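You operate a simulated robot arm through the tools that you are given. There is no shell and no other tool.

You are at the controls of a simulated two-armed robot. One attempt, no reset.

TASK
Replant the lifted lettuce, firm the loose one, then release the emergency button and restart the outfeed.
Fine: the lifted one stands on the button box ledge; each goes home in the row along the rail while the button is still down; pull the button up, then press RESET and START on the box; leave everything else as it is.

The check looks at the end state, three seconds after you hand in, the way a careful person would. Anything else that was tipped, shoved, dropped, spilled or broken makes it a failure.

THE ROBOT
Two 7-joint arms with two-finger grippers on one trunk that stands fixed in place. Base frame: the origin is at the foot of the trunk, x ahead of it, y to its left, z up. Units: cm, rad, N and s.
The left shoulder is at [2.4, 21.3, 128.1], the right one opposite. With the tool pointing down near the work surface each hand reaches from about 10 to 76 cm from the base axis, measured 20 degrees to its own side. Payload 2.2 kg a hand.
Tool frame (each hand has its own): the origin (TCP) lies between the finger pads and is the grasp point; the fingertips stand 1.9 cm ahead of it; z points along the fingers, y is the line along which they close. The gripper opens to 11.6 cm; its body begins 7 cm behind the TCP.
Orientation is that of the tool frame in the base frame, as a unit quaternion [w, x, y, z]. With the fingers straight down and closing along the base's y, the tool's x points along the base's -x, its y along +y and its z along -z.

THE INTERFACE
- The arms move only by the tool jog_arm. It takes "left_plan", "right_plan" or both (then of equal length, played together; a hand with none holds still); each is one flat list of numbers, 7 for each row, row after row: the gripper command, from -1 (fully open) to 1 (shut), values between in proportion, then the shift along the base's x, y, z in units of 25 mm (1.0 is 25 mm), then the turn, a rotation vector about the base's x, y, z in units of 8 degrees (1.0 is 8 degrees). In form: [hand, tx, ty, tz, rx, ry, rz, hand, tx, ty, tz, rx, ry, rz, ...]. A call has 1 to 20 rows; each row shifts and turns the commanded pose from where the row before left it. A call with a number of a shift or a turn outside -1 to 1 is refused whole. Each row takes 0.2 s and may step no farther than 5 cm and 0.15 rad from the row before; otherwise, or with a gripper value out of range, the whole call is refused. Where a pose cannot be reached the arm comes as near as it can. A force on the tool above 40 N (or 10 N above the force at the start of the call, whichever is more), or a blocked arm, ends the call early, and 0.2 s more pass. Each finger travels about 20.35 cm/s and halts on what it meets, pressing with about 21 N; the grip force reading is that of the motor and also rises with nothing between the fingers. The clock runs only during rows and for 0.2 s after the last one: add rows that do not move to give the fingers time. It gives the time, the measured TCP pose, the force on the tool (base axes), the opening and the grip force at its end, in the units of the frame above (readings bear some noise), with the torque about the TCP (base axes, N m) and any sound that the robot's microphone picked up, and new pictures: "pictures" is both (left out), scene, wrist or none (wrist: the cameras of the hands that moved).
- Cameras (640 x 400 px; columns grow to the right, rows downward): "scene" is now at [11.1, -5.8, 145.99]; the picture's right is [-0.61, -0.79, 0.00], its down [-0.44, 0.34, -0.83] and it looks along [0.66, -0.51, -0.56] (base axes); focal length 214 px, centre (320, 200). "left" rides on the left gripper at [6.9, 1.5, -9.7] in its tool frame; the picture's right is [-0.21, 0.98, 0.00], its down [-0.76, -0.17, -0.63] and it looks along [-0.62, -0.14, 0.77] (tool axes); focal length 251 px, centre (320, 200). "right" rides on the right gripper at [6.9, -1.5, -9.7] in its tool frame; the picture's right is [0.21, 0.98, 0.00], its down [-0.76, 0.17, -0.63] and it looks along [-0.62, 0.14, 0.77] (tool axes); focal length 251 px, centre (320, 200). There is no depth. A picture from a camera that has moved, and an enlarged one, comes with that camera's place and axes in the base frame and with its lens. The place of the scene camera against the robot may be out by one fixed shift of up to 1.2 cm in any direction.
- slide_trunk(by): moves the trunk up (or, below 0, down) by that many cm; the arms and the scene camera ride with it, the base frame stays. It gives what a move gives, with no picture.
- aim_head(pan, tilt): turns the head with the scene camera to pan (to the left, within 1.396 rad either way) and tilt (down, from -0.506 to 1.204), counted from straight ahead of the robot. It gives what a move gives, and a new picture of the scene camera.
- inspect(camera, box): a new picture of the part [left, top, right, bottom] of that camera's present view, enlarged. The clock stands still meanwhile.
- finish_job(): hands the job in; it is judged then, once.

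Nothing tells you positions but the pictures and the camera data. Unless the task says otherwise, let go and move clear before handing in.

The tools are called after "Request:" by a JSON object that holds its "method" and its "body". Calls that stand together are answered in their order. jog_arm: Moves the arms, as the interface text tells. Its arguments: {"type":"object","properties":{"left_plan":{"type":"array"},"right_plan":{"type":"array"},"pictures":{"type":"string","enum":["both","scene","wrist","none"]}},"required":[]} The other tools are called the same way: slide_trunk (by) moves the trunk up or down; aim_head (pan, tilt) turns the head that bears the scene camera; inspect (camera, box) takes an enlarged picture of a part of a camera's view; finish_job () hands the job in.

At the start:

```text
clock: 0.0
left_position: [40.05, -3.14, 134.8]
left_ee_rot: [0.0, 0.0, 1.0, 0.001]
left_contact_force: [0.5, 0.2, -0.5]
left_wrist_torque: [0.02, 0.01, 0.03]
left_finger_gap: 11.6
left_grasp_force: 0.0
right_position: [34.51, -52.7, 137.49]
right_ee_rot: [0.0, -0.001, 1.0, 0.0]
right_contact_force: [0.8, -0.2, 0.2]
right_wrist_torque: [0.0, 0.0, -0.04]
right_finger_gap: 11.6
right_grasp_force: 0.1
trunk travel left (down, up): [-42.5, 6.5]
head pan, tilt (commanded): [-0.654, 0.586]
```

scene: 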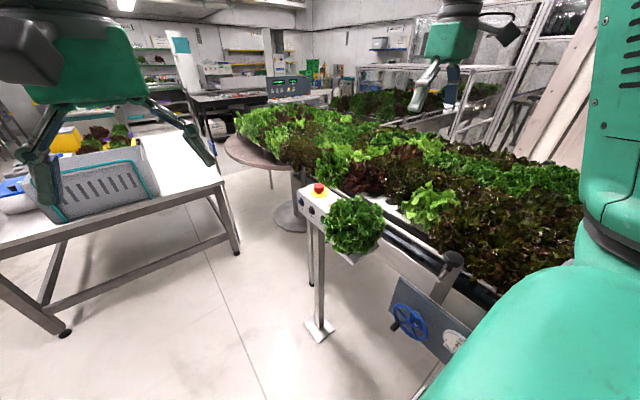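
right: 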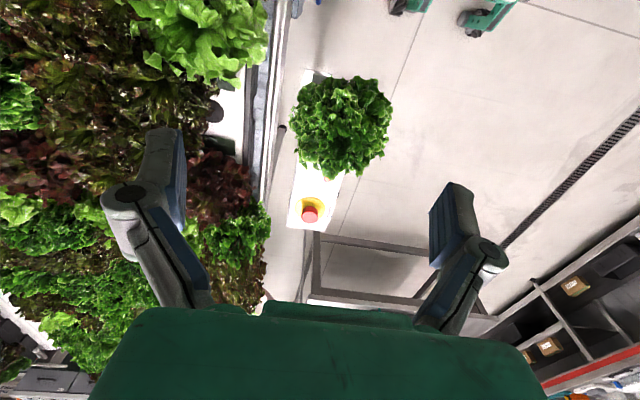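
left: 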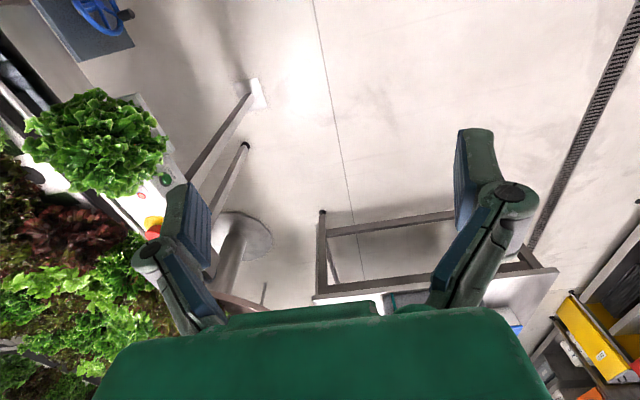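

I see the button box with the red emergency button, a green lettuce on its ledge, and the row of lettuces along the conveyor rail with a gap. I'll look closer before moving anything.

Request:
{"method": "inspect", "body": {"camera": "scene", "box": [280, 150, 480, 275]}}

Request:
{"method": "inspect", "body": {"camera": "right", "box": [150, 0, 410, 260]}}

Request:
{"method": "inspect", "body": {"camera": "left", "box": [0, 60, 240, 300]}}

```text
3.20 times, centred on (380, 212) of scene
camera zoom: at [11.1, -5.8, 145.99], right [-0.61, -0.79, 0.0], down [-0.44, 0.34, -0.83], along [0.66, -0.51, -0.56], focal length 686 px, centre (128, 160)
```

zoom: 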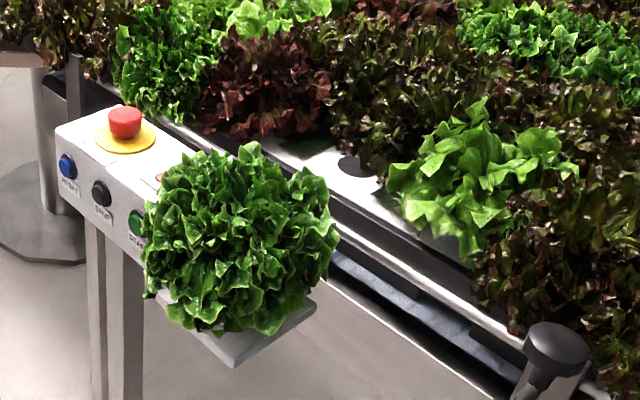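

```text
1.54 times, centred on (280, 130) of right
camera zoom: at [27.7, -54.22, 147.31], right [-0.22, 0.98, 0.0], down [0.76, 0.17, 0.63], along [0.62, 0.14, -0.77], focal length 387 px, centre (382, 308)
```

zoom: 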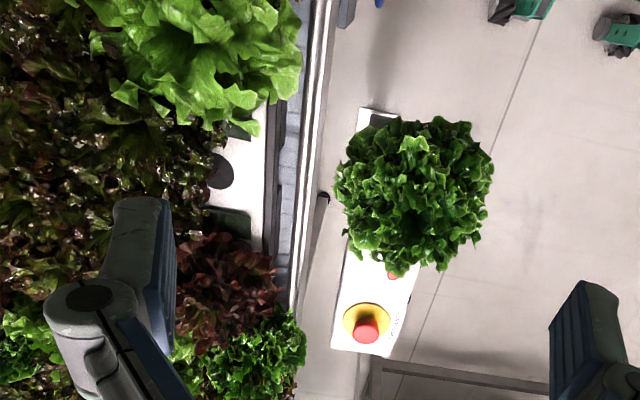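

```text
1.67 times, centred on (120, 180) of left
camera zoom: at [33.07, -1.5, 144.57], right [0.21, 0.98, 0.0], down [0.76, -0.17, 0.63], along [0.62, -0.13, -0.78], focal length 419 px, centre (653, 233)
```

zoom: 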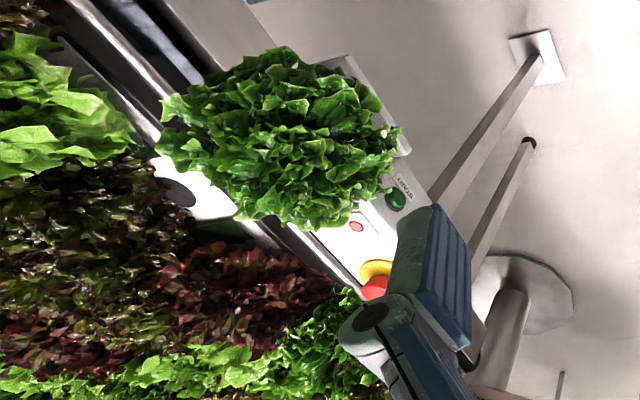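

Request:
{"method": "inspect", "body": {"camera": "scene", "box": [340, 175, 440, 237]}}

Request:
{"method": "inspect", "body": {"camera": "scene", "box": [290, 170, 400, 270]}}

Request:
{"method": "inspect", "body": {"camera": "right", "box": [180, 80, 280, 220]}}

Request:
{"method": "inspect", "body": {"camera": "left", "box": [0, 120, 200, 280]}}

```text
6.40 times, centred on (390, 206) of scene
camera zoom: at [11.1, -5.8, 145.99], right [-0.61, -0.79, 0.0], down [-0.44, 0.34, -0.83], along [0.66, -0.51, -0.56], focal length 1373 px, centre (-128, 162)
```

zoom: 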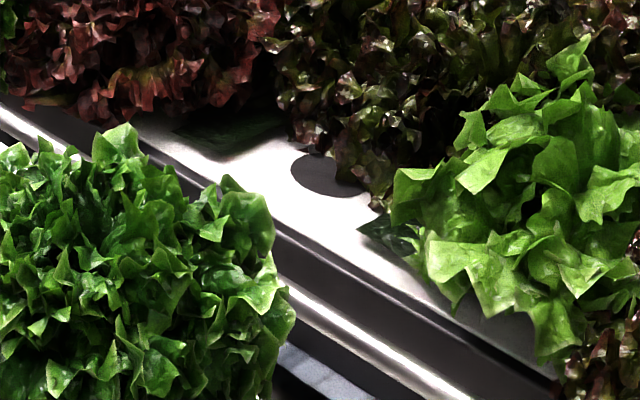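

```text
4.00 times, centred on (345, 220) of scene
camera zoom: at [11.1, -5.8, 145.99], right [-0.61, -0.79, 0.0], down [-0.44, 0.34, -0.83], along [0.66, -0.51, -0.56], focal length 858 px, centre (220, 120)
```

zoom: 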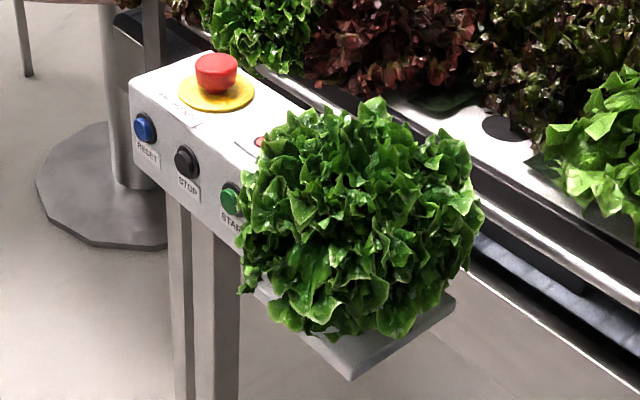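

```text
2.86 times, centred on (230, 150) of right
camera zoom: at [27.7, -54.22, 147.31], right [-0.22, 0.98, 0.0], down [0.76, 0.17, 0.63], along [0.62, 0.14, -0.77], focal length 718 px, centre (577, 343)
```

zoom: 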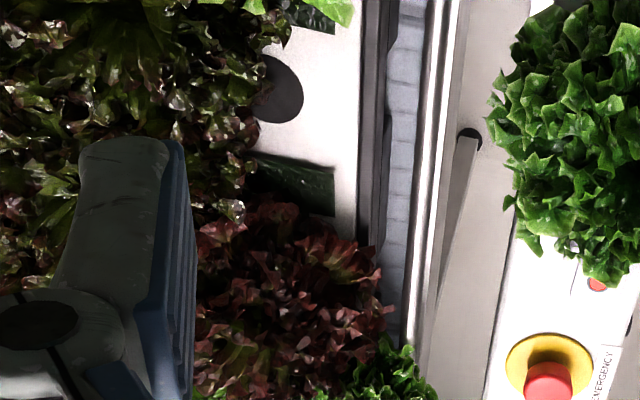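

```text
2.50 times, centred on (100, 200) of left
camera zoom: at [33.07, -1.5, 144.57], right [0.21, 0.98, 0.0], down [0.76, -0.17, 0.63], along [0.62, -0.13, -0.78], focal length 629 px, centre (870, 200)
```

zoom: 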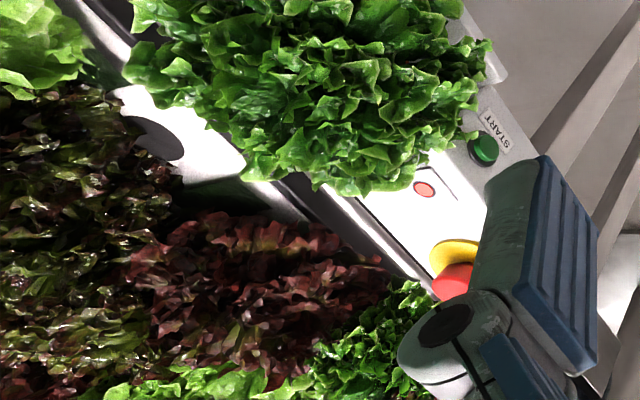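

The lifted lettuce sits at about [45, -46, 102] on the ledge, the button at about [66, -48, 105], and an empty hole at about [52, -71] in the rail row between a pale-green lettuce and a red one. I'll shift the right hand back for a better view of that row.

Request:
{"method": "jog_arm", "body": {"right_plan": [-1, -1, -0.7, 0, 0, 0, 0, -1, -1, -0.7, 0, 0, 0, 0, -1, -1, -0.7, 0, 0, 0, 0, -1, -1, -0.7, 0, 0, 0, 0, -1, -1, -0.7, 0, 0, 0, 0], "pictures": "both"}}

```text
clock: 1.2
left_position: [39.59, -2.88, 134.91]
left_ee_rot: [0.001, 0.0, 1.0, 0.001]
left_contact_force: [0.2, 0.0, 0.2]
left_wrist_torque: [0.0, 0.0, 0.01]
left_finger_gap: 11.58
left_grasp_force: 0.0
right_position: [21.75, -61.46, 137.61]
right_ee_rot: [0.001, -0.001, 1.0, -0.001]
right_contact_force: [-0.5, 0.3, -0.1]
right_wrist_torque: [-0.01, -0.02, 0.01]
right_finger_gap: 11.59
right_grasp_force: 0.0
trunk travel left (down, up): [-42.5, 6.5]
head pan, tilt (commanded): [-0.654, 0.586]
camera scene: at [10.88, -5.86, 146.0], right [-0.61, -0.79, 0.0], down [-0.44, 0.34, -0.83], along [0.66, -0.51, -0.56], focal length 214 px, centre (320, 200)
camera right: at [14.83, -62.91, 147.4], right [-0.22, 0.98, 0.0], down [0.75, 0.17, 0.63], along [0.62, 0.14, -0.77], focal length 251 px, centre (320, 200)
```

scene: 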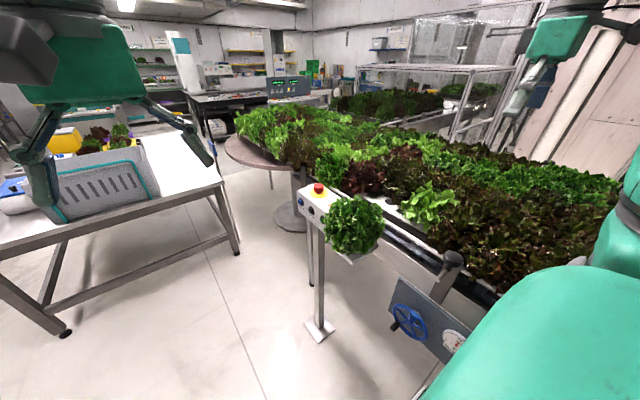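
right: 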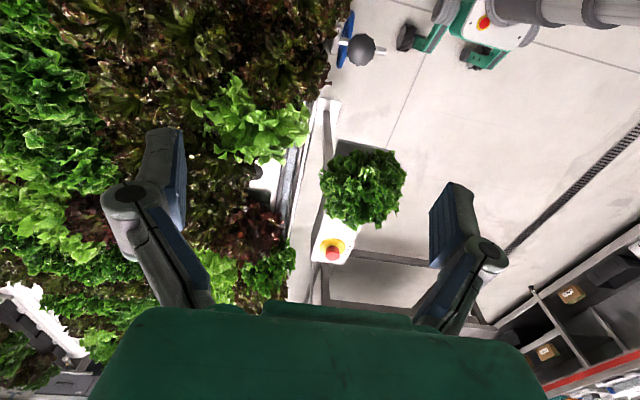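

Request:
{"method": "inspect", "body": {"camera": "right", "box": [180, 60, 340, 160]}}

Request:
{"method": "inspect", "body": {"camera": "right", "box": [200, 150, 340, 290]}}

Request:
{"method": "inspect", "body": {"camera": "scene", "box": [370, 160, 530, 260]}}

```text
4.00 times, centred on (260, 110) of right
camera zoom: at [14.83, -62.91, 147.4], right [-0.22, 0.98, 0.0], down [0.75, 0.17, 0.63], along [0.62, 0.14, -0.77], focal length 1006 px, centre (560, 560)
```

zoom: 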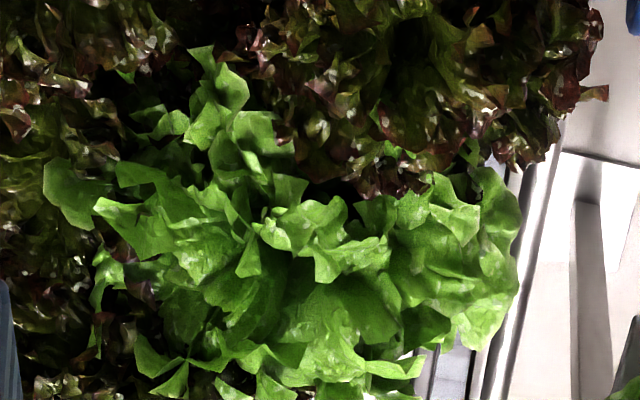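

```text
2.86 times, centred on (270, 220) of right
camera zoom: at [14.83, -62.91, 147.4], right [-0.22, 0.98, 0.0], down [0.75, 0.17, 0.63], along [0.62, 0.14, -0.77], focal length 718 px, centre (463, 143)
```

zoom: 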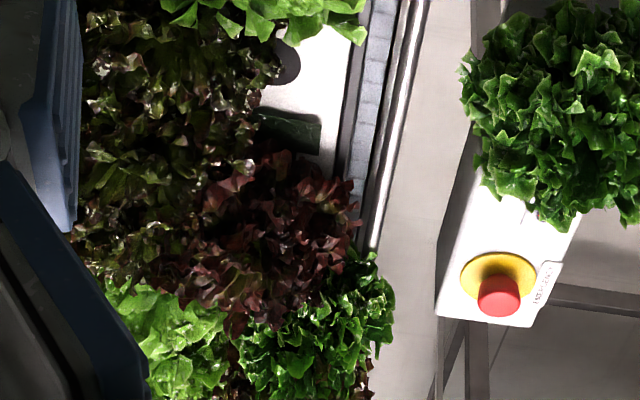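

```text
4.00 times, centred on (450, 210) of scene
camera zoom: at [10.88, -5.86, 146.0], right [-0.61, -0.79, 0.0], down [-0.44, 0.34, -0.83], along [0.66, -0.51, -0.56], focal length 858 px, centre (-200, 160)
```

zoom: 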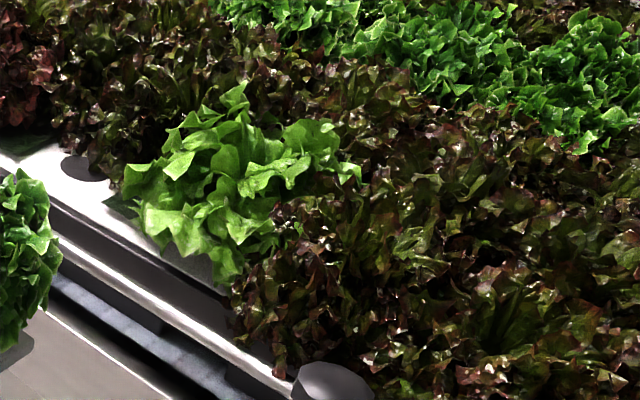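

The pale-green lettuce at about [37, -71] is a likely loose one, but I need side views. I'll turn the free left hand to look along -y from lower down.

Request:
{"method": "jog_arm", "body": {"left_plan": [-1, 0, 0.2, -0.9, 0, 0, -1, -1, 0, 0.2, -0.9, 0, 0, -1, -1, 0, 0.2, -0.9, 0, 0, -1, -1, 0, 0.2, -0.9, 0, 0, -1, -1, 0, 0.2, -0.9, 0, 0, -1, -1, 0, 0.2, -0.9, 0, 0, -1, -1, 0, 0, -0.9, 0, 0, -1, -1, 0, 0, -0.9, 0, 0, -1, -1, 0, 0, -0.9, 0, 0, -1, -1, 0, 0, -0.9, 0, 0, -1, -1, 0, 0, -0.9, 0, 0, -1, -1, 0, 0, 0, -1, 0, 0, -1, 0, 0, 0, -1, 0, 0, -1, 0, 0, 0, -1, 0, 0, -1, 0, 0, 0, -1, 0, 0, -1, 0, 0, 0, -1, 0, 0], "pictures": "both"}}

```text
clock: 4.6
left_position: [39.73, 0.28, 110.17]
left_ee_rot: [0.239, 0.652, 0.676, -0.247]
left_contact_force: [0.8, -1.0, 0.5]
left_wrist_torque: [0.01, -0.02, 0.02]
left_finger_gap: 11.57
left_grasp_force: 0.1
right_position: [21.98, -61.33, 137.66]
right_ee_rot: [0.0, -0.001, 1.0, -0.001]
right_contact_force: [0.7, 0.1, -0.4]
right_wrist_torque: [0.03, -0.02, 0.05]
right_finger_gap: 11.61
right_grasp_force: 0.0
trunk travel left (down, up): [-42.5, 6.5]
head pan, tilt (commanded): [-0.654, 0.586]
camera scene: at [11.18, -5.55, 145.99], right [-0.61, -0.79, 0.0], down [-0.44, 0.34, -0.83], along [0.66, -0.51, -0.56], focal length 214 px, centre (320, 200)
camera left: at [41.0, 11.83, 113.09], right [0.98, -0.14, 0.11], down [-0.14, -0.17, 0.98], along [-0.11, -0.98, -0.19], focal length 251 px, centre (320, 200)
```

scene: 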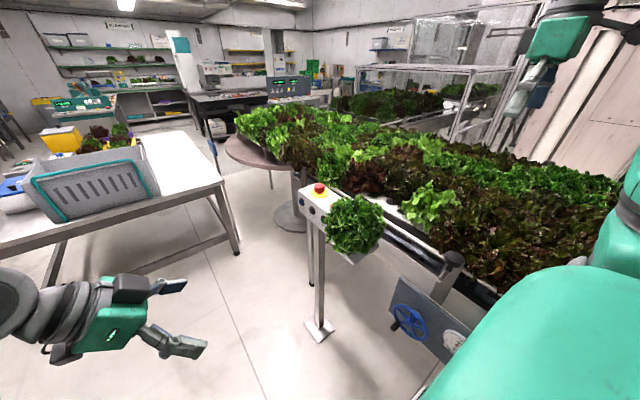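
left: 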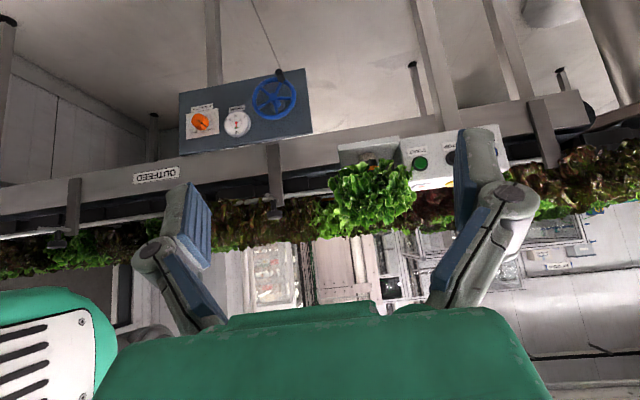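

Request:
{"method": "inspect", "body": {"camera": "left", "box": [300, 110, 460, 250]}}

Request:
{"method": "inspect", "body": {"camera": "left", "box": [180, 160, 340, 260]}}

Request:
{"method": "inspect", "body": {"camera": "left", "box": [440, 90, 600, 210]}}

```text
2.86 times, centred on (380, 180) of left
camera zoom: at [41.0, 11.83, 113.09], right [0.98, -0.14, 0.11], down [-0.14, -0.17, 0.98], along [-0.11, -0.98, -0.19], focal length 718 px, centre (149, 257)
```

zoom: 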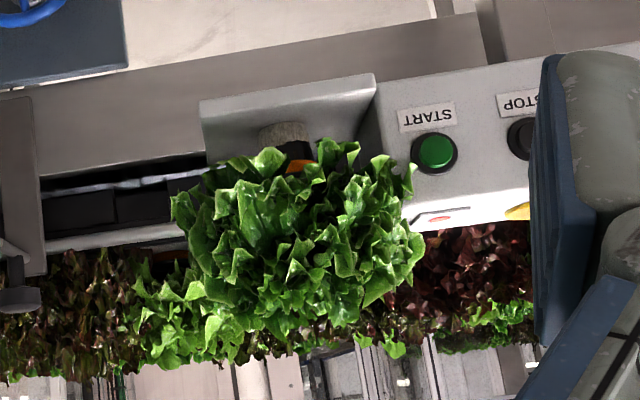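

```text
4.00 times, centred on (260, 210) of left
camera zoom: at [41.0, 11.83, 113.09], right [0.98, -0.14, 0.11], down [-0.14, -0.17, 0.98], along [-0.11, -0.98, -0.19], focal length 1006 px, centre (560, 160)
```

zoom: 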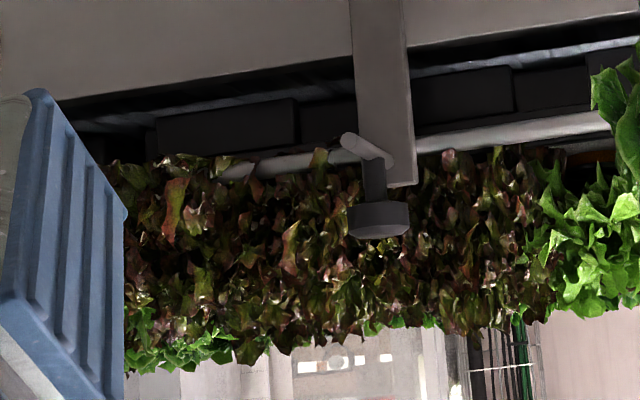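

```text
3.33 times, centred on (520, 150) of left
camera zoom: at [41.0, 11.83, 113.09], right [0.98, -0.14, 0.11], down [-0.14, -0.17, 0.98], along [-0.11, -0.98, -0.19], focal length 838 px, centre (-347, 367)
```

zoom: 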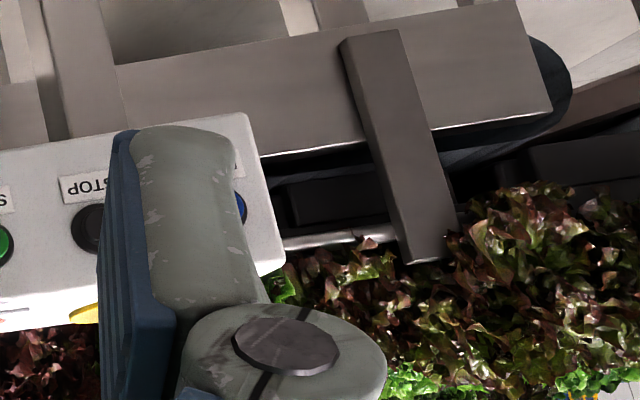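

Request:
{"method": "inspect", "body": {"camera": "left", "box": [335, 140, 415, 190]}}

Request:
{"method": "inspect", "body": {"camera": "left", "box": [300, 170, 380, 220]}}

```text
8.00 times, centred on (375, 165) of left
camera zoom: at [41.0, 11.83, 113.09], right [0.98, -0.14, 0.11], down [-0.14, -0.17, 0.98], along [-0.11, -0.98, -0.19], focal length 2012 px, centre (-120, 480)
```

zoom: 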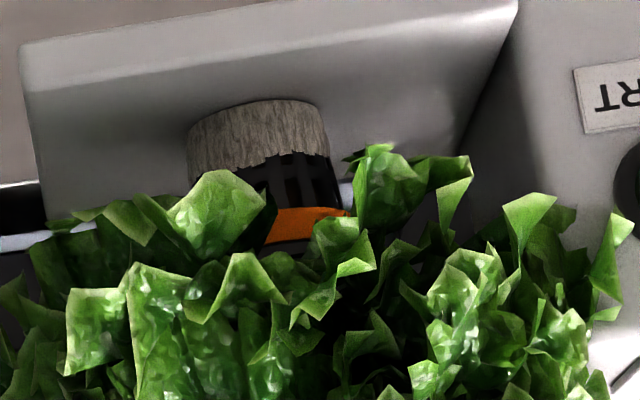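

```text
8.00 times, centred on (340, 195) of left
camera zoom: at [41.0, 11.83, 113.09], right [0.98, -0.14, 0.11], down [-0.14, -0.17, 0.98], along [-0.11, -0.98, -0.19], focal length 2012 px, centre (160, 240)
```

zoom: 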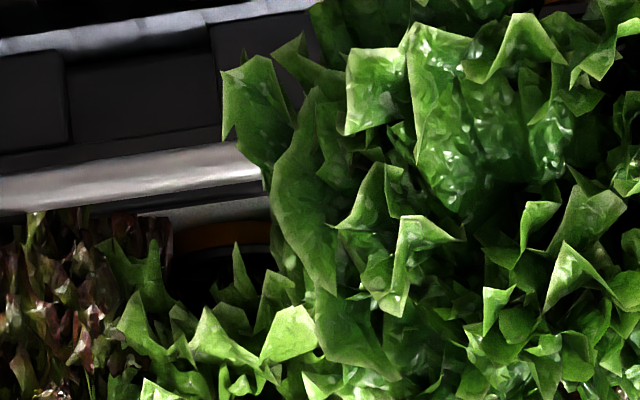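

The lifted plant has a root plug, a black cup and an orange band; the pale-green one shows its orange band above the channel, so it looks raised. I'll bring the left camera closer to check it and its neighbours.

Request:
{"method": "jog_arm", "body": {"left_plan": [-1, -0.4, -0.9, -0.2, 0, 0, 0.14, -1, -0.4, -0.9, -0.2, 0, 0, 0.14, -1, -0.4, -0.9, -0.2, 0, 0, 0.14, -1, -0.4, -0.9, -0.2, 0, 0, 0.14, -1, -0.4, -0.9, -0.2, 0, 0, 0.14, -1, -0.4, -0.9, -0.2, 0, 0, 0.14, -1, -0.4, -0.9, -0.2, 0, 0, 0.14, -1, -0.4, -0.9, -0.2, 0, 0, 0.14, -1, -0.4, -0.9, -0.2, 0, 0, 0.14, -1, -0.4, -0.9, -0.2, 0, 0, 0.14, -1, -0.4, -0.9, -0.2, 0, 0, 0.14, -1, -0.4, -0.9, -0.2, 0, 0, 0.14], "pictures": "both"}}

```text
clock: 7.2
left_position: [28.08, -26.92, 104.06]
left_ee_rot: [0.263, 0.568, 0.749, -0.216]
left_contact_force: [0.0, 0.3, -0.7]
left_wrist_torque: [-0.03, 0.0, 0.02]
left_finger_gap: 11.57
left_grasp_force: 0.0
right_position: [21.97, -61.6, 137.43]
right_ee_rot: [0.0, -0.001, 1.0, 0.001]
right_contact_force: [-0.1, 0.1, -0.2]
right_wrist_torque: [0.02, 0.03, 0.04]
right_finger_gap: 11.6
right_grasp_force: 0.1
trunk travel left (down, up): [-42.5, 6.5]
head pan, tilt (commanded): [-0.654, 0.586]
camera scene: at [11.13, -6.32, 145.96], right [-0.61, -0.79, 0.0], down [-0.44, 0.34, -0.83], along [0.66, -0.5, -0.56], focal length 214 px, centre (320, 200)
camera left: at [26.48, -15.48, 107.14], right [0.99, 0.1, 0.11], down [-0.09, -0.21, 0.97], along [0.12, -0.97, -0.2], focal length 251 px, centre (320, 200)
```

scene: 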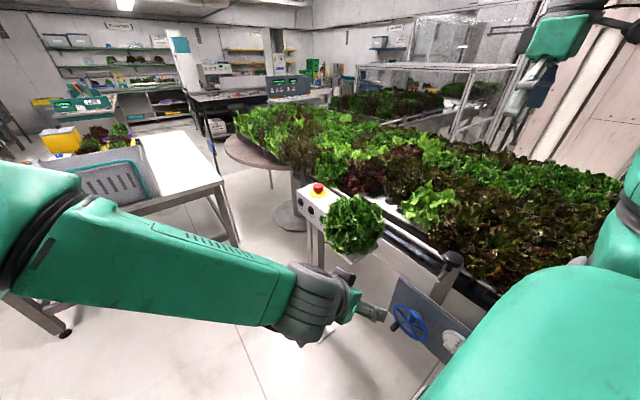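
left: 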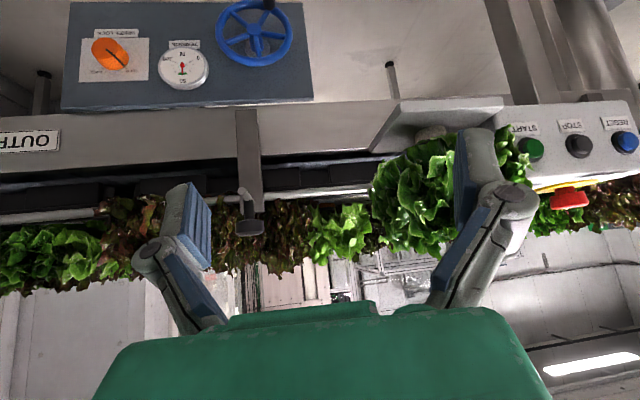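

Request:
{"method": "inspect", "body": {"camera": "left", "box": [270, 160, 430, 260]}}

Request:
{"method": "inspect", "body": {"camera": "left", "box": [310, 180, 390, 230]}}

Request:
{"method": "inspect", "body": {"camera": "left", "box": [480, 90, 640, 240]}}

```text
4.00 times, centred on (350, 210) of left
camera zoom: at [26.48, -15.48, 107.14], right [0.99, 0.1, 0.11], down [-0.09, -0.21, 0.97], along [0.12, -0.97, -0.2], focal length 1006 px, centre (200, 160)
```

zoom: 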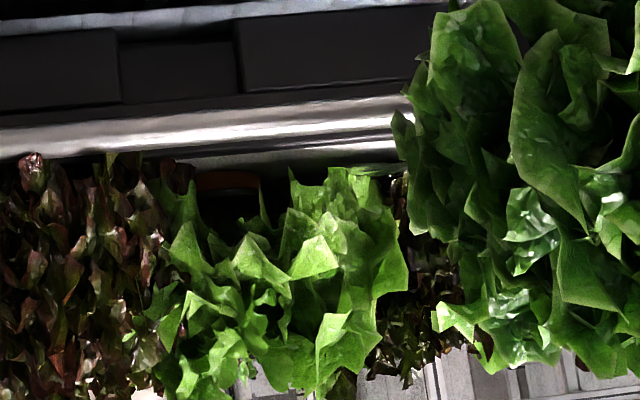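

```text
8.00 times, centred on (350, 205) of left
camera zoom: at [26.48, -15.48, 107.14], right [0.99, 0.1, 0.11], down [-0.09, -0.21, 0.97], along [0.12, -0.97, -0.2], focal length 2012 px, centre (80, 160)
```

zoom: 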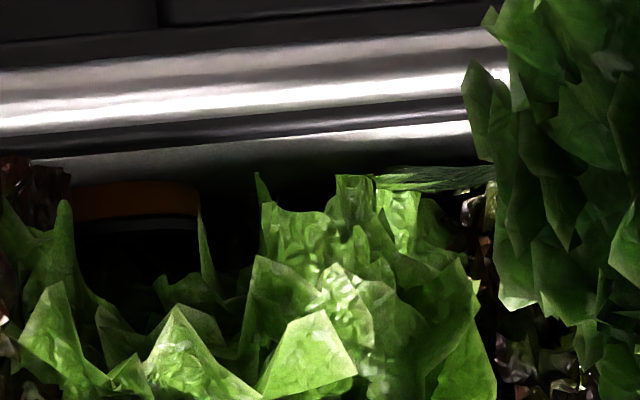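

```text
2.67 times, centred on (560, 165) of left
camera zoom: at [26.48, -15.48, 107.14], right [0.99, 0.1, 0.11], down [-0.09, -0.21, 0.97], along [0.12, -0.97, -0.2], focal length 670 px, centre (-320, 293)
```

zoom: 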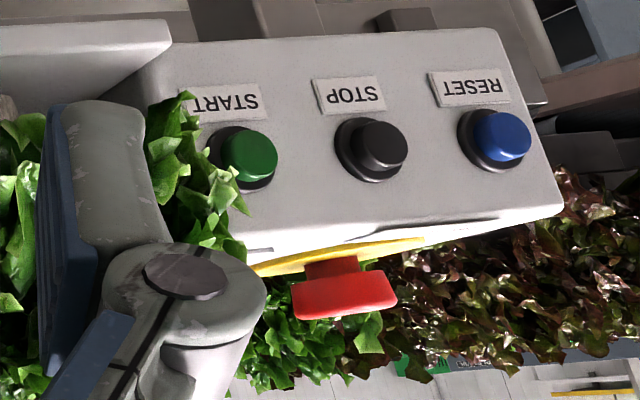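

Confirmed: the pale-green plant at about [35, -71] has its orange band standing out, so it is the loose one; RESET/STOP/START sit on the box's +y face at about x = 71.6, 64.6, 57.3. I'll back the left hand off to a watching spot and bring the right hand above the lifted lettuce.

Request:
{"method": "jog_arm", "body": {"left_plan": [-1, 0.5, 1, 0.2, 0, 0, 0, -1, 0.5, 1, 0.2, 0, 0, 0, -1, 0.5, 1, 0.2, 0, 0, 0, -1, 0.5, 1, 0.2, 0, 0, 0, -1, 0.5, 1, 0.2, 0, 0, 0, -1, 0.5, 1, 0.2, 0, 0, 0, -1, 0.5, 1, 0.2, 0, 0, 0, -1, 0.5, 1, 0.2, 0, 0, 0, -1, 0.5, 1, 0.2, 0, 0, 0, -1, 0.5, 1, 0.2, 0, 0, 0, -1, 0, 0.8, 0, 0, 0, 0], "right_plan": [-1, 0.95, 0.58, -0.3, 0, 0, 0, -1, 0.95, 0.58, -0.3, 0, 0, 0, -1, 0.95, 0.58, -0.3, 0, 0, 0, -1, 0.95, 0.58, -0.3, 0, 0, 0, -1, 0.95, 0.58, -0.3, 0, 0, 0, -1, 0.95, 0.58, -0.3, 0, 0, 0, -1, 0.95, 0.58, -0.3, 0, 0, 0, -1, 0.95, 0.58, -0.3, 0, 0, 0, -1, 0.95, 0.58, -0.3, 0, 0, 0, -1, 0.95, 0.58, -0.3, 0, 0, 0, -1, 0, 0, 0, 0, 0, 0], "pictures": "both"}}

```text
clock: 9.6
left_position: [39.98, 0.47, 109.13]
left_ee_rot: [0.265, 0.569, 0.747, -0.218]
left_contact_force: [-0.8, -0.1, -0.1]
left_wrist_torque: [0.0, 0.01, -0.05]
left_finger_gap: 11.58
left_grasp_force: 0.0
right_position: [45.47, -46.58, 130.27]
right_ee_rot: [0.002, -0.001, 1.0, -0.002]
right_contact_force: [1.0, 0.9, 0.8]
right_wrist_torque: [-0.03, -0.03, 0.02]
right_finger_gap: 11.61
right_grasp_force: 0.1
trunk travel left (down, up): [-42.5, 6.5]
head pan, tilt (commanded): [-0.654, 0.586]
camera scene: at [11.13, -5.42, 146.0], right [-0.61, -0.79, 0.0], down [-0.44, 0.34, -0.83], along [0.66, -0.51, -0.55], focal length 214 px, centre (320, 200)
camera right: at [38.7, -47.99, 140.05], right [-0.22, 0.98, 0.0], down [0.75, 0.17, 0.63], along [0.62, 0.14, -0.77], focal length 251 px, centre (320, 200)
camera left: at [38.61, 11.96, 112.17], right [0.99, 0.09, 0.12], down [-0.09, -0.2, 0.97], along [0.11, -0.97, -0.19], focal length 251 px, centre (320, 200)
```

scene: 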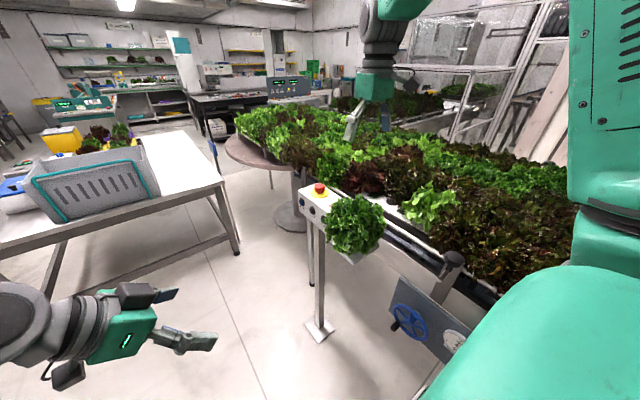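
right: 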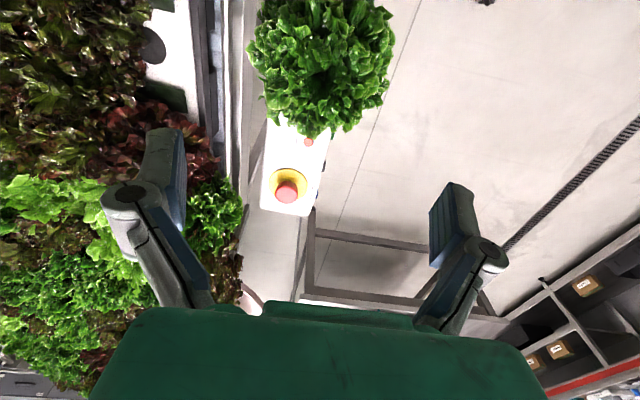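
left: 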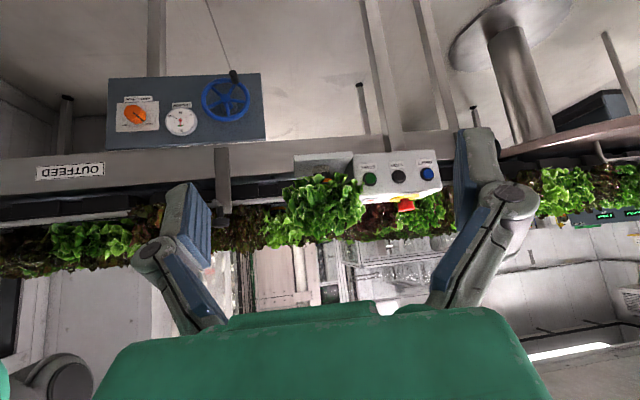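

Request:
{"method": "inspect", "body": {"camera": "left", "box": [280, 130, 380, 250]}}

Request:
{"method": "inspect", "body": {"camera": "right", "box": [230, 0, 410, 140]}}

Request:
{"method": "inspect", "body": {"camera": "right", "box": [80, 0, 260, 120]}}

```text
3.33 times, centred on (330, 190) of left
camera zoom: at [38.61, 11.96, 112.17], right [0.99, 0.09, 0.12], down [-0.09, -0.2, 0.97], along [0.11, -0.97, -0.19], focal length 838 px, centre (287, 233)
```

zoom: 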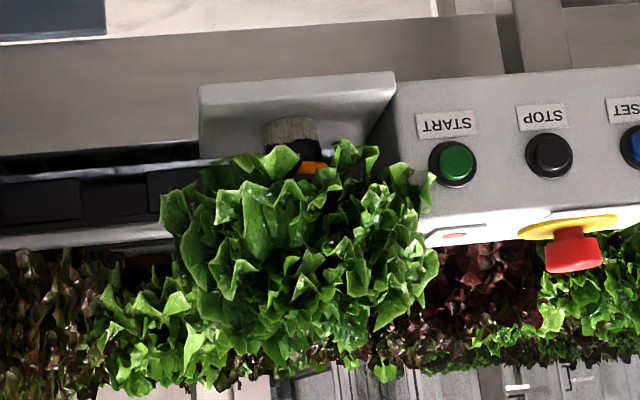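

```text
2.86 times, centred on (320, 70) of right
camera zoom: at [38.7, -47.99, 140.05], right [-0.22, 0.98, 0.0], down [0.75, 0.17, 0.63], along [0.62, 0.14, -0.77], focal length 718 px, centre (320, 571)
```

zoom: 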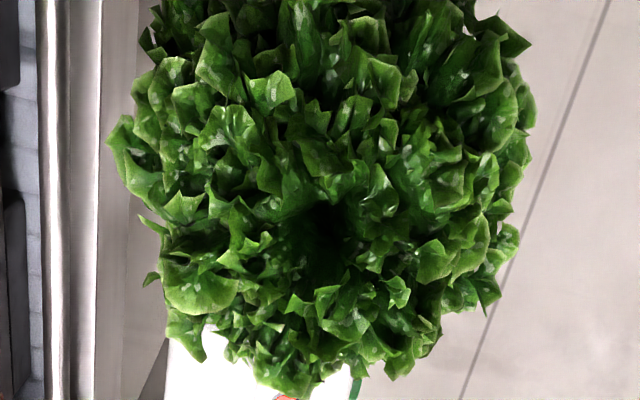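

```text
3.33 times, centred on (170, 60) of right
camera zoom: at [38.7, -47.99, 140.05], right [-0.22, 0.98, 0.0], down [0.75, 0.17, 0.63], along [0.62, 0.14, -0.77], focal length 838 px, centre (820, 667)
```

zoom: 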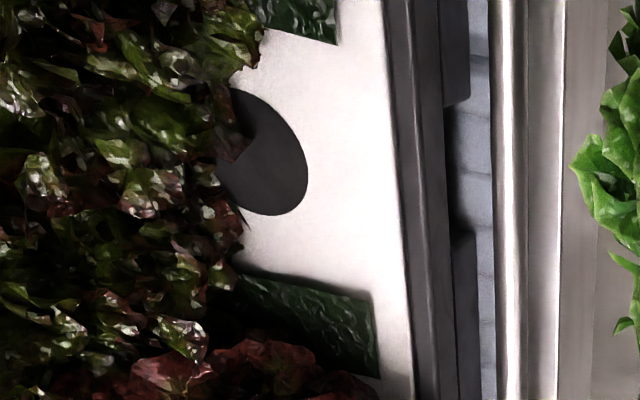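

Lettuce cup is near (46.8, -46), hole near (50.2, -71.3) with the channel top near z=97. I'll lower the open right hand toward the lettuce head, watching the force.

Request:
{"method": "jog_arm", "body": {"right_plan": [-1, 0.4, 0.38, -0.8, 0, 0, 0, -1, 0, 0, -0.9, 0, 0, 0, -1, 0, 0, -0.9, 0, 0, 0, -1, 0, 0, -0.9, 0, 0, 0, -1, 0, 0, -0.9, 0, 0, 0, -1, 0, 0, -0.8, 0, 0, 0, -1, 0, 0, -0.6, 0, 0, 0, -1, 0, 0, -0.4, 0, 0, 0, -1, 0, 0, -0.4, 0, 0, 0, -1, 0, 0, 0, 0, 0, 0], "pictures": "both"}}

```text
clock: 11.8
left_position: [40.13, 0.23, 109.11]
left_ee_rot: [0.264, 0.569, 0.747, -0.217]
left_contact_force: [0.1, 0.1, -0.6]
left_wrist_torque: [0.01, -0.03, -0.01]
left_finger_gap: 11.59
left_grasp_force: 0.0
right_position: [46.61, -45.82, 113.49]
right_ee_rot: [0.001, -0.001, 1.0, 0.0]
right_contact_force: [-0.5, -0.9, 0.1]
right_wrist_torque: [0.01, 0.02, 0.04]
right_finger_gap: 11.59
right_grasp_force: 0.1
trunk travel left (down, up): [-42.5, 6.5]
head pan, tilt (commanded): [-0.654, 0.586]
camera scene: at [11.23, -5.71, 145.98], right [-0.61, -0.79, 0.0], down [-0.44, 0.34, -0.83], along [0.66, -0.51, -0.56], focal length 214 px, centre (320, 200)
camera right: at [39.73, -47.31, 123.36], right [-0.22, 0.98, 0.0], down [0.76, 0.17, 0.63], along [0.62, 0.14, -0.77], focal length 251 px, centre (320, 200)
```

scene: 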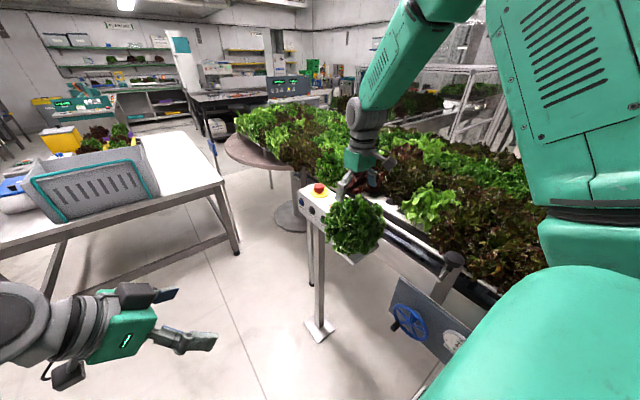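
right: 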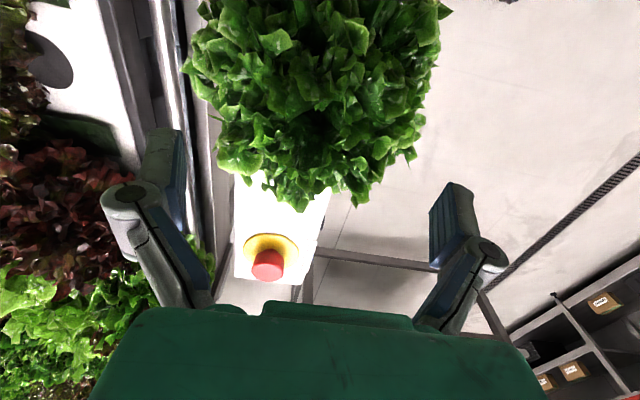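

Request:
{"method": "inspect", "body": {"camera": "scene", "box": [300, 130, 420, 280]}}

Request:
{"method": "inspect", "body": {"camera": "left", "box": [220, 130, 460, 280]}}

```text
2.67 times, centred on (360, 205) of scene
camera zoom: at [11.23, -5.71, 145.98], right [-0.61, -0.79, 0.0], down [-0.44, 0.34, -0.83], along [0.66, -0.51, -0.56], focal length 572 px, centre (213, 187)
```

zoom: 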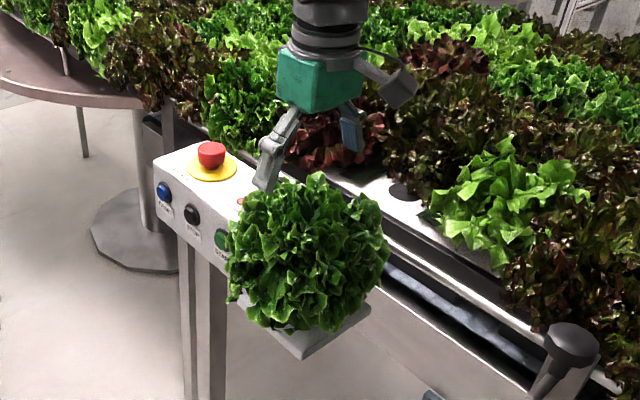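

```text
2.67 times, centred on (340, 205) of left
camera zoom: at [38.7, 11.74, 112.15], right [0.99, 0.09, 0.11], down [-0.09, -0.2, 0.97], along [0.12, -0.97, -0.19], focal length 670 px, centre (267, 187)
```

zoom: 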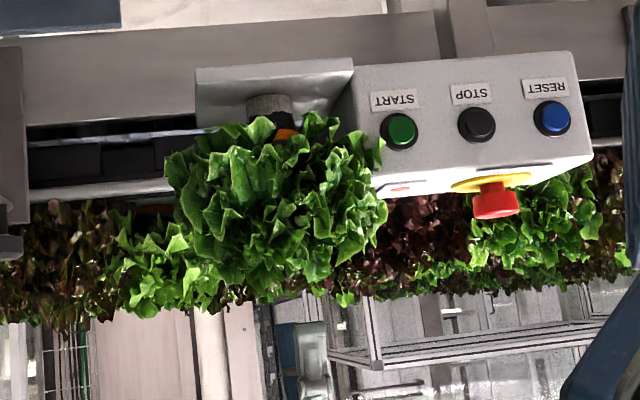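

Request:
{"method": "inspect", "body": {"camera": "left", "box": [280, 190, 400, 310]}}

Request:
{"method": "inspect", "body": {"camera": "scene", "box": [330, 140, 410, 220]}}

```text
3.33 times, centred on (340, 250) of left
camera zoom: at [38.7, 11.74, 112.15], right [0.99, 0.09, 0.11], down [-0.09, -0.2, 0.97], along [0.12, -0.97, -0.19], focal length 838 px, centre (253, 33)
```

zoom: 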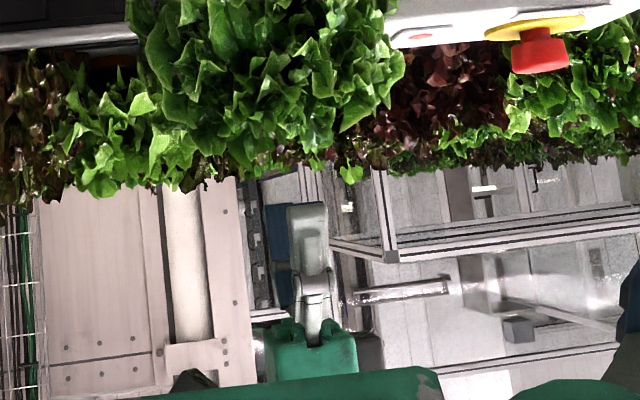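

```text
5.00 times, centred on (370, 180) of scene
camera zoom: at [11.23, -5.71, 145.98], right [-0.61, -0.79, 0.0], down [-0.44, 0.34, -0.83], along [0.66, -0.51, -0.56], focal length 1072 px, centre (70, 300)
```

zoom: 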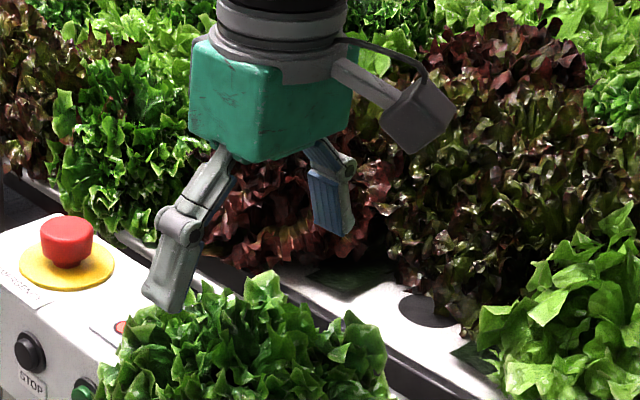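

Request:
{"method": "jog_arm", "body": {"right_plan": [-1, 0, 0, -0.4, 0, 0, 0, -1, 0, 0, -0.4, 0, 0, 0, -1, 0, 0, -0.4, 0, 0, 0, -1, 0, 0, -0.4, 0, 0, 0, -1, 0, 0, -0.4, 0, 0, 0, -1, 0, 0, 0, 0, 0, 0], "pictures": "both"}}

```text
clock: 13.2
left_position: [40.2, 0.16, 109.11]
left_ee_rot: [0.265, 0.568, 0.748, -0.217]
left_contact_force: [0.1, 0.4, 0.8]
left_wrist_torque: [-0.01, 0.0, 0.01]
left_finger_gap: 11.6
left_grasp_force: 0.1
right_position: [46.61, -45.9, 108.62]
right_ee_rot: [0.001, 0.0, 1.0, 0.0]
right_contact_force: [0.3, 0.5, -0.5]
right_wrist_torque: [0.0, -0.01, -0.02]
right_finger_gap: 11.59
right_grasp_force: 0.1
trunk travel left (down, up): [-42.5, 6.5]
head pan, tilt (commanded): [-0.654, 0.586]
camera scene: at [11.22, -5.72, 145.98], right [-0.61, -0.79, 0.0], down [-0.44, 0.34, -0.83], along [0.66, -0.51, -0.56], focal length 214 px, centre (320, 200)
camera right: at [39.69, -47.31, 118.43], right [-0.22, 0.98, 0.0], down [0.75, 0.17, 0.63], along [0.62, 0.14, -0.77], focal length 251 px, centre (320, 200)
```

scene: 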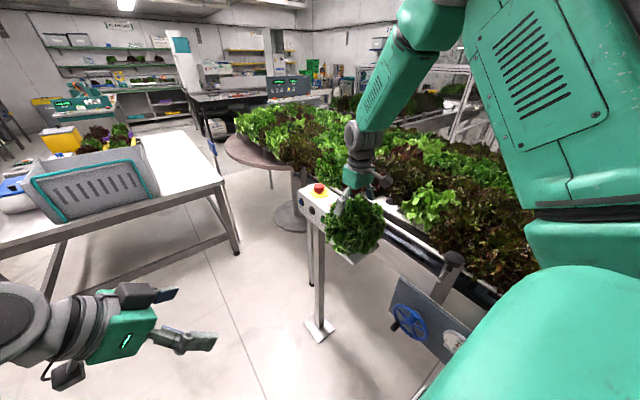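
right: 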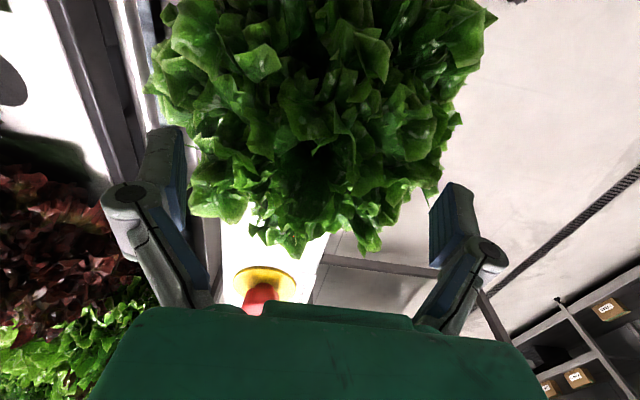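

Request:
{"method": "jog_arm", "body": {"right_plan": [-1, 0, 0, -0.4, 0, 0, 0, -1, 0, 0, -0.4, 0, 0, 0, -1, 0, 0, -0.4, 0, 0, 0, -1, 0, 0, -0.4, 0, 0, 0, -1, 0, 0, -0.4, 0, 0, 0, -1, 0, 0, 0, 0, 0, 0], "pictures": "both"}}

```text
clock: 14.6
left_position: [40.11, 0.23, 109.13]
left_ee_rot: [0.265, 0.569, 0.748, -0.217]
left_contact_force: [0.5, 0.2, -0.3]
left_wrist_torque: [-0.05, 0.04, 0.0]
left_finger_gap: 11.61
left_grasp_force: 0.0
right_position: [46.62, -45.9, 103.66]
right_ee_rot: [0.002, -0.001, 1.0, 0.0]
right_contact_force: [0.8, 0.3, 0.4]
right_wrist_torque: [0.01, 0.0, 0.02]
right_finger_gap: 11.6
right_grasp_force: 0.0
trunk travel left (down, up): [-42.5, 6.5]
head pan, tilt (commanded): [-0.654, 0.586]
camera scene: at [11.24, -5.73, 145.98], right [-0.61, -0.79, 0.0], down [-0.44, 0.34, -0.83], along [0.66, -0.51, -0.56], focal length 214 px, centre (320, 200)
camera right: at [39.69, -47.34, 113.42], right [-0.22, 0.98, 0.0], down [0.75, 0.17, 0.63], along [0.62, 0.14, -0.77], focal length 251 px, centre (320, 200)
```

scene: 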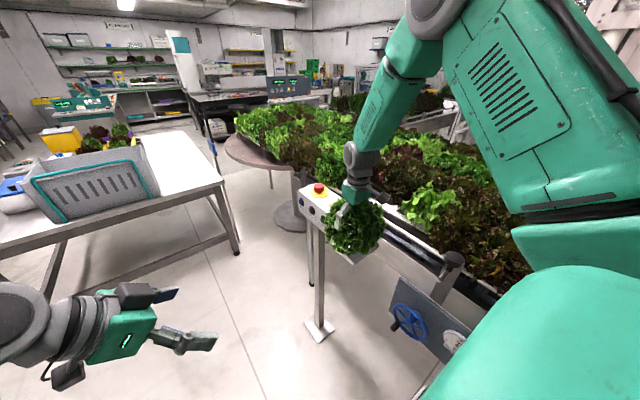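
right: 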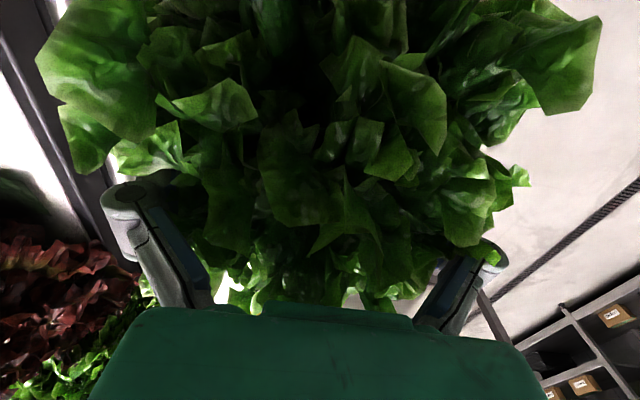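

No contact from the leaves. I'll close the fingers in stages here to find the firm heart of the head.

Request:
{"method": "jog_arm", "body": {"right_plan": [-0.5, 0, 0, -0.3, 0, 0, 0, -0.2, 0, 0, -0.3, 0, 0, 0, -0.1, 0, 0, 0, 0, 0, 0, 0.0, 0, 0, 0, 0, 0, 0, 0.0, 0, 0, 0, 0, 0, 0], "pictures": "both"}}

```text
clock: 15.8
left_position: [40.08, 0.12, 109.23]
left_ee_rot: [0.264, 0.569, 0.748, -0.218]
left_contact_force: [0.0, -0.6, -0.1]
left_wrist_torque: [0.0, 0.02, 0.02]
left_finger_gap: 11.59
left_grasp_force: 0.0
right_position: [46.55, -45.89, 102.18]
right_ee_rot: [0.002, -0.001, 1.0, -0.001]
right_contact_force: [1.6, -2.5, 7.6]
right_wrist_torque: [-0.16, -0.1, -0.01]
right_finger_gap: 6.65
right_grasp_force: 21.0
trunk travel left (down, up): [-42.5, 6.5]
head pan, tilt (commanded): [-0.654, 0.586]
camera scene: at [11.18, -5.72, 145.99], right [-0.61, -0.79, 0.0], down [-0.44, 0.34, -0.83], along [0.66, -0.51, -0.56], focal length 214 px, centre (320, 200)
camera right: at [39.73, -47.39, 111.95], right [-0.22, 0.98, 0.0], down [0.75, 0.17, 0.64], along [0.62, 0.14, -0.77], focal length 251 px, centre (320, 200)
```

scene: 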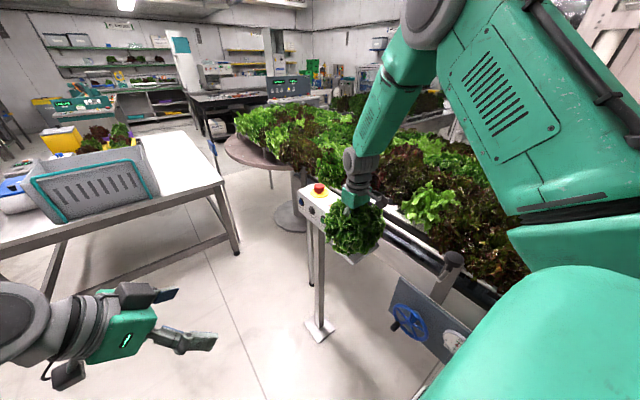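
right: 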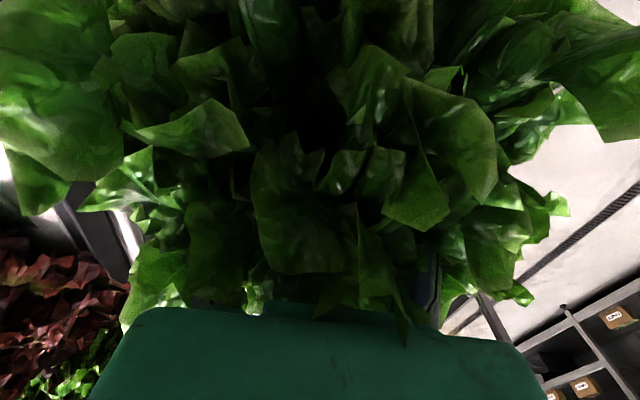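

Request:
{"method": "jog_arm", "body": {"right_plan": [-0.6, 0, 0, 0, 0, 0, 0, -0.6, 0, 0, 0, 0, 0, 0, -0.6, 0, 0, -0.3, 0, 0, 0, -0.6, 0, 0, -0.3, 0, 0, 0, -0.6, 0, 0, 0, 0, 0, 0], "pictures": "wrist"}}

Request:
{"method": "inspect", "body": {"camera": "left", "box": [260, 130, 400, 270]}}

```text
clock: 17.0
left_position: [40.15, 0.2, 109.06]
left_ee_rot: [0.265, 0.569, 0.748, -0.217]
left_contact_force: [0.2, -0.5, 0.2]
left_wrist_torque: [-0.01, 0.01, -0.01]
left_finger_gap: 11.59
left_grasp_force: 0.0
right_position: [46.58, -45.86, 100.59]
right_ee_rot: [0.001, -0.001, 1.0, 0.0]
right_contact_force: [0.5, -0.3, 0.4]
right_wrist_torque: [0.02, 0.0, -0.01]
right_finger_gap: 9.26
right_grasp_force: 0.0
trunk travel left (down, up): [-42.5, 6.5]
head pan, tilt (commanded): [-0.654, 0.586]
camera right: at [39.69, -47.36, 110.41], right [-0.22, 0.98, 0.0], down [0.75, 0.17, 0.63], along [0.62, 0.14, -0.77], focal length 251 px, centre (320, 200)
```

right: 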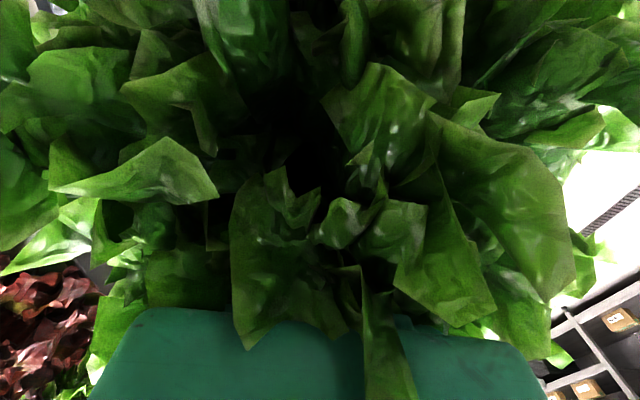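

```text
2.86 times, centred on (330, 200) of left
camera zoom: at [38.68, 11.75, 112.16], right [0.99, 0.09, 0.11], down [-0.09, -0.2, 0.97], along [0.12, -0.97, -0.19], focal length 718 px, centre (291, 200)
```

zoom: 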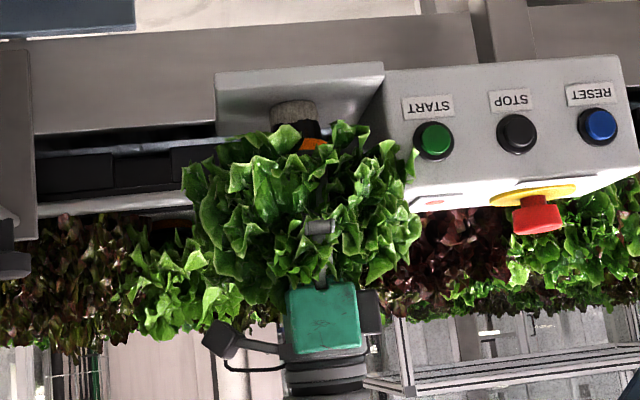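

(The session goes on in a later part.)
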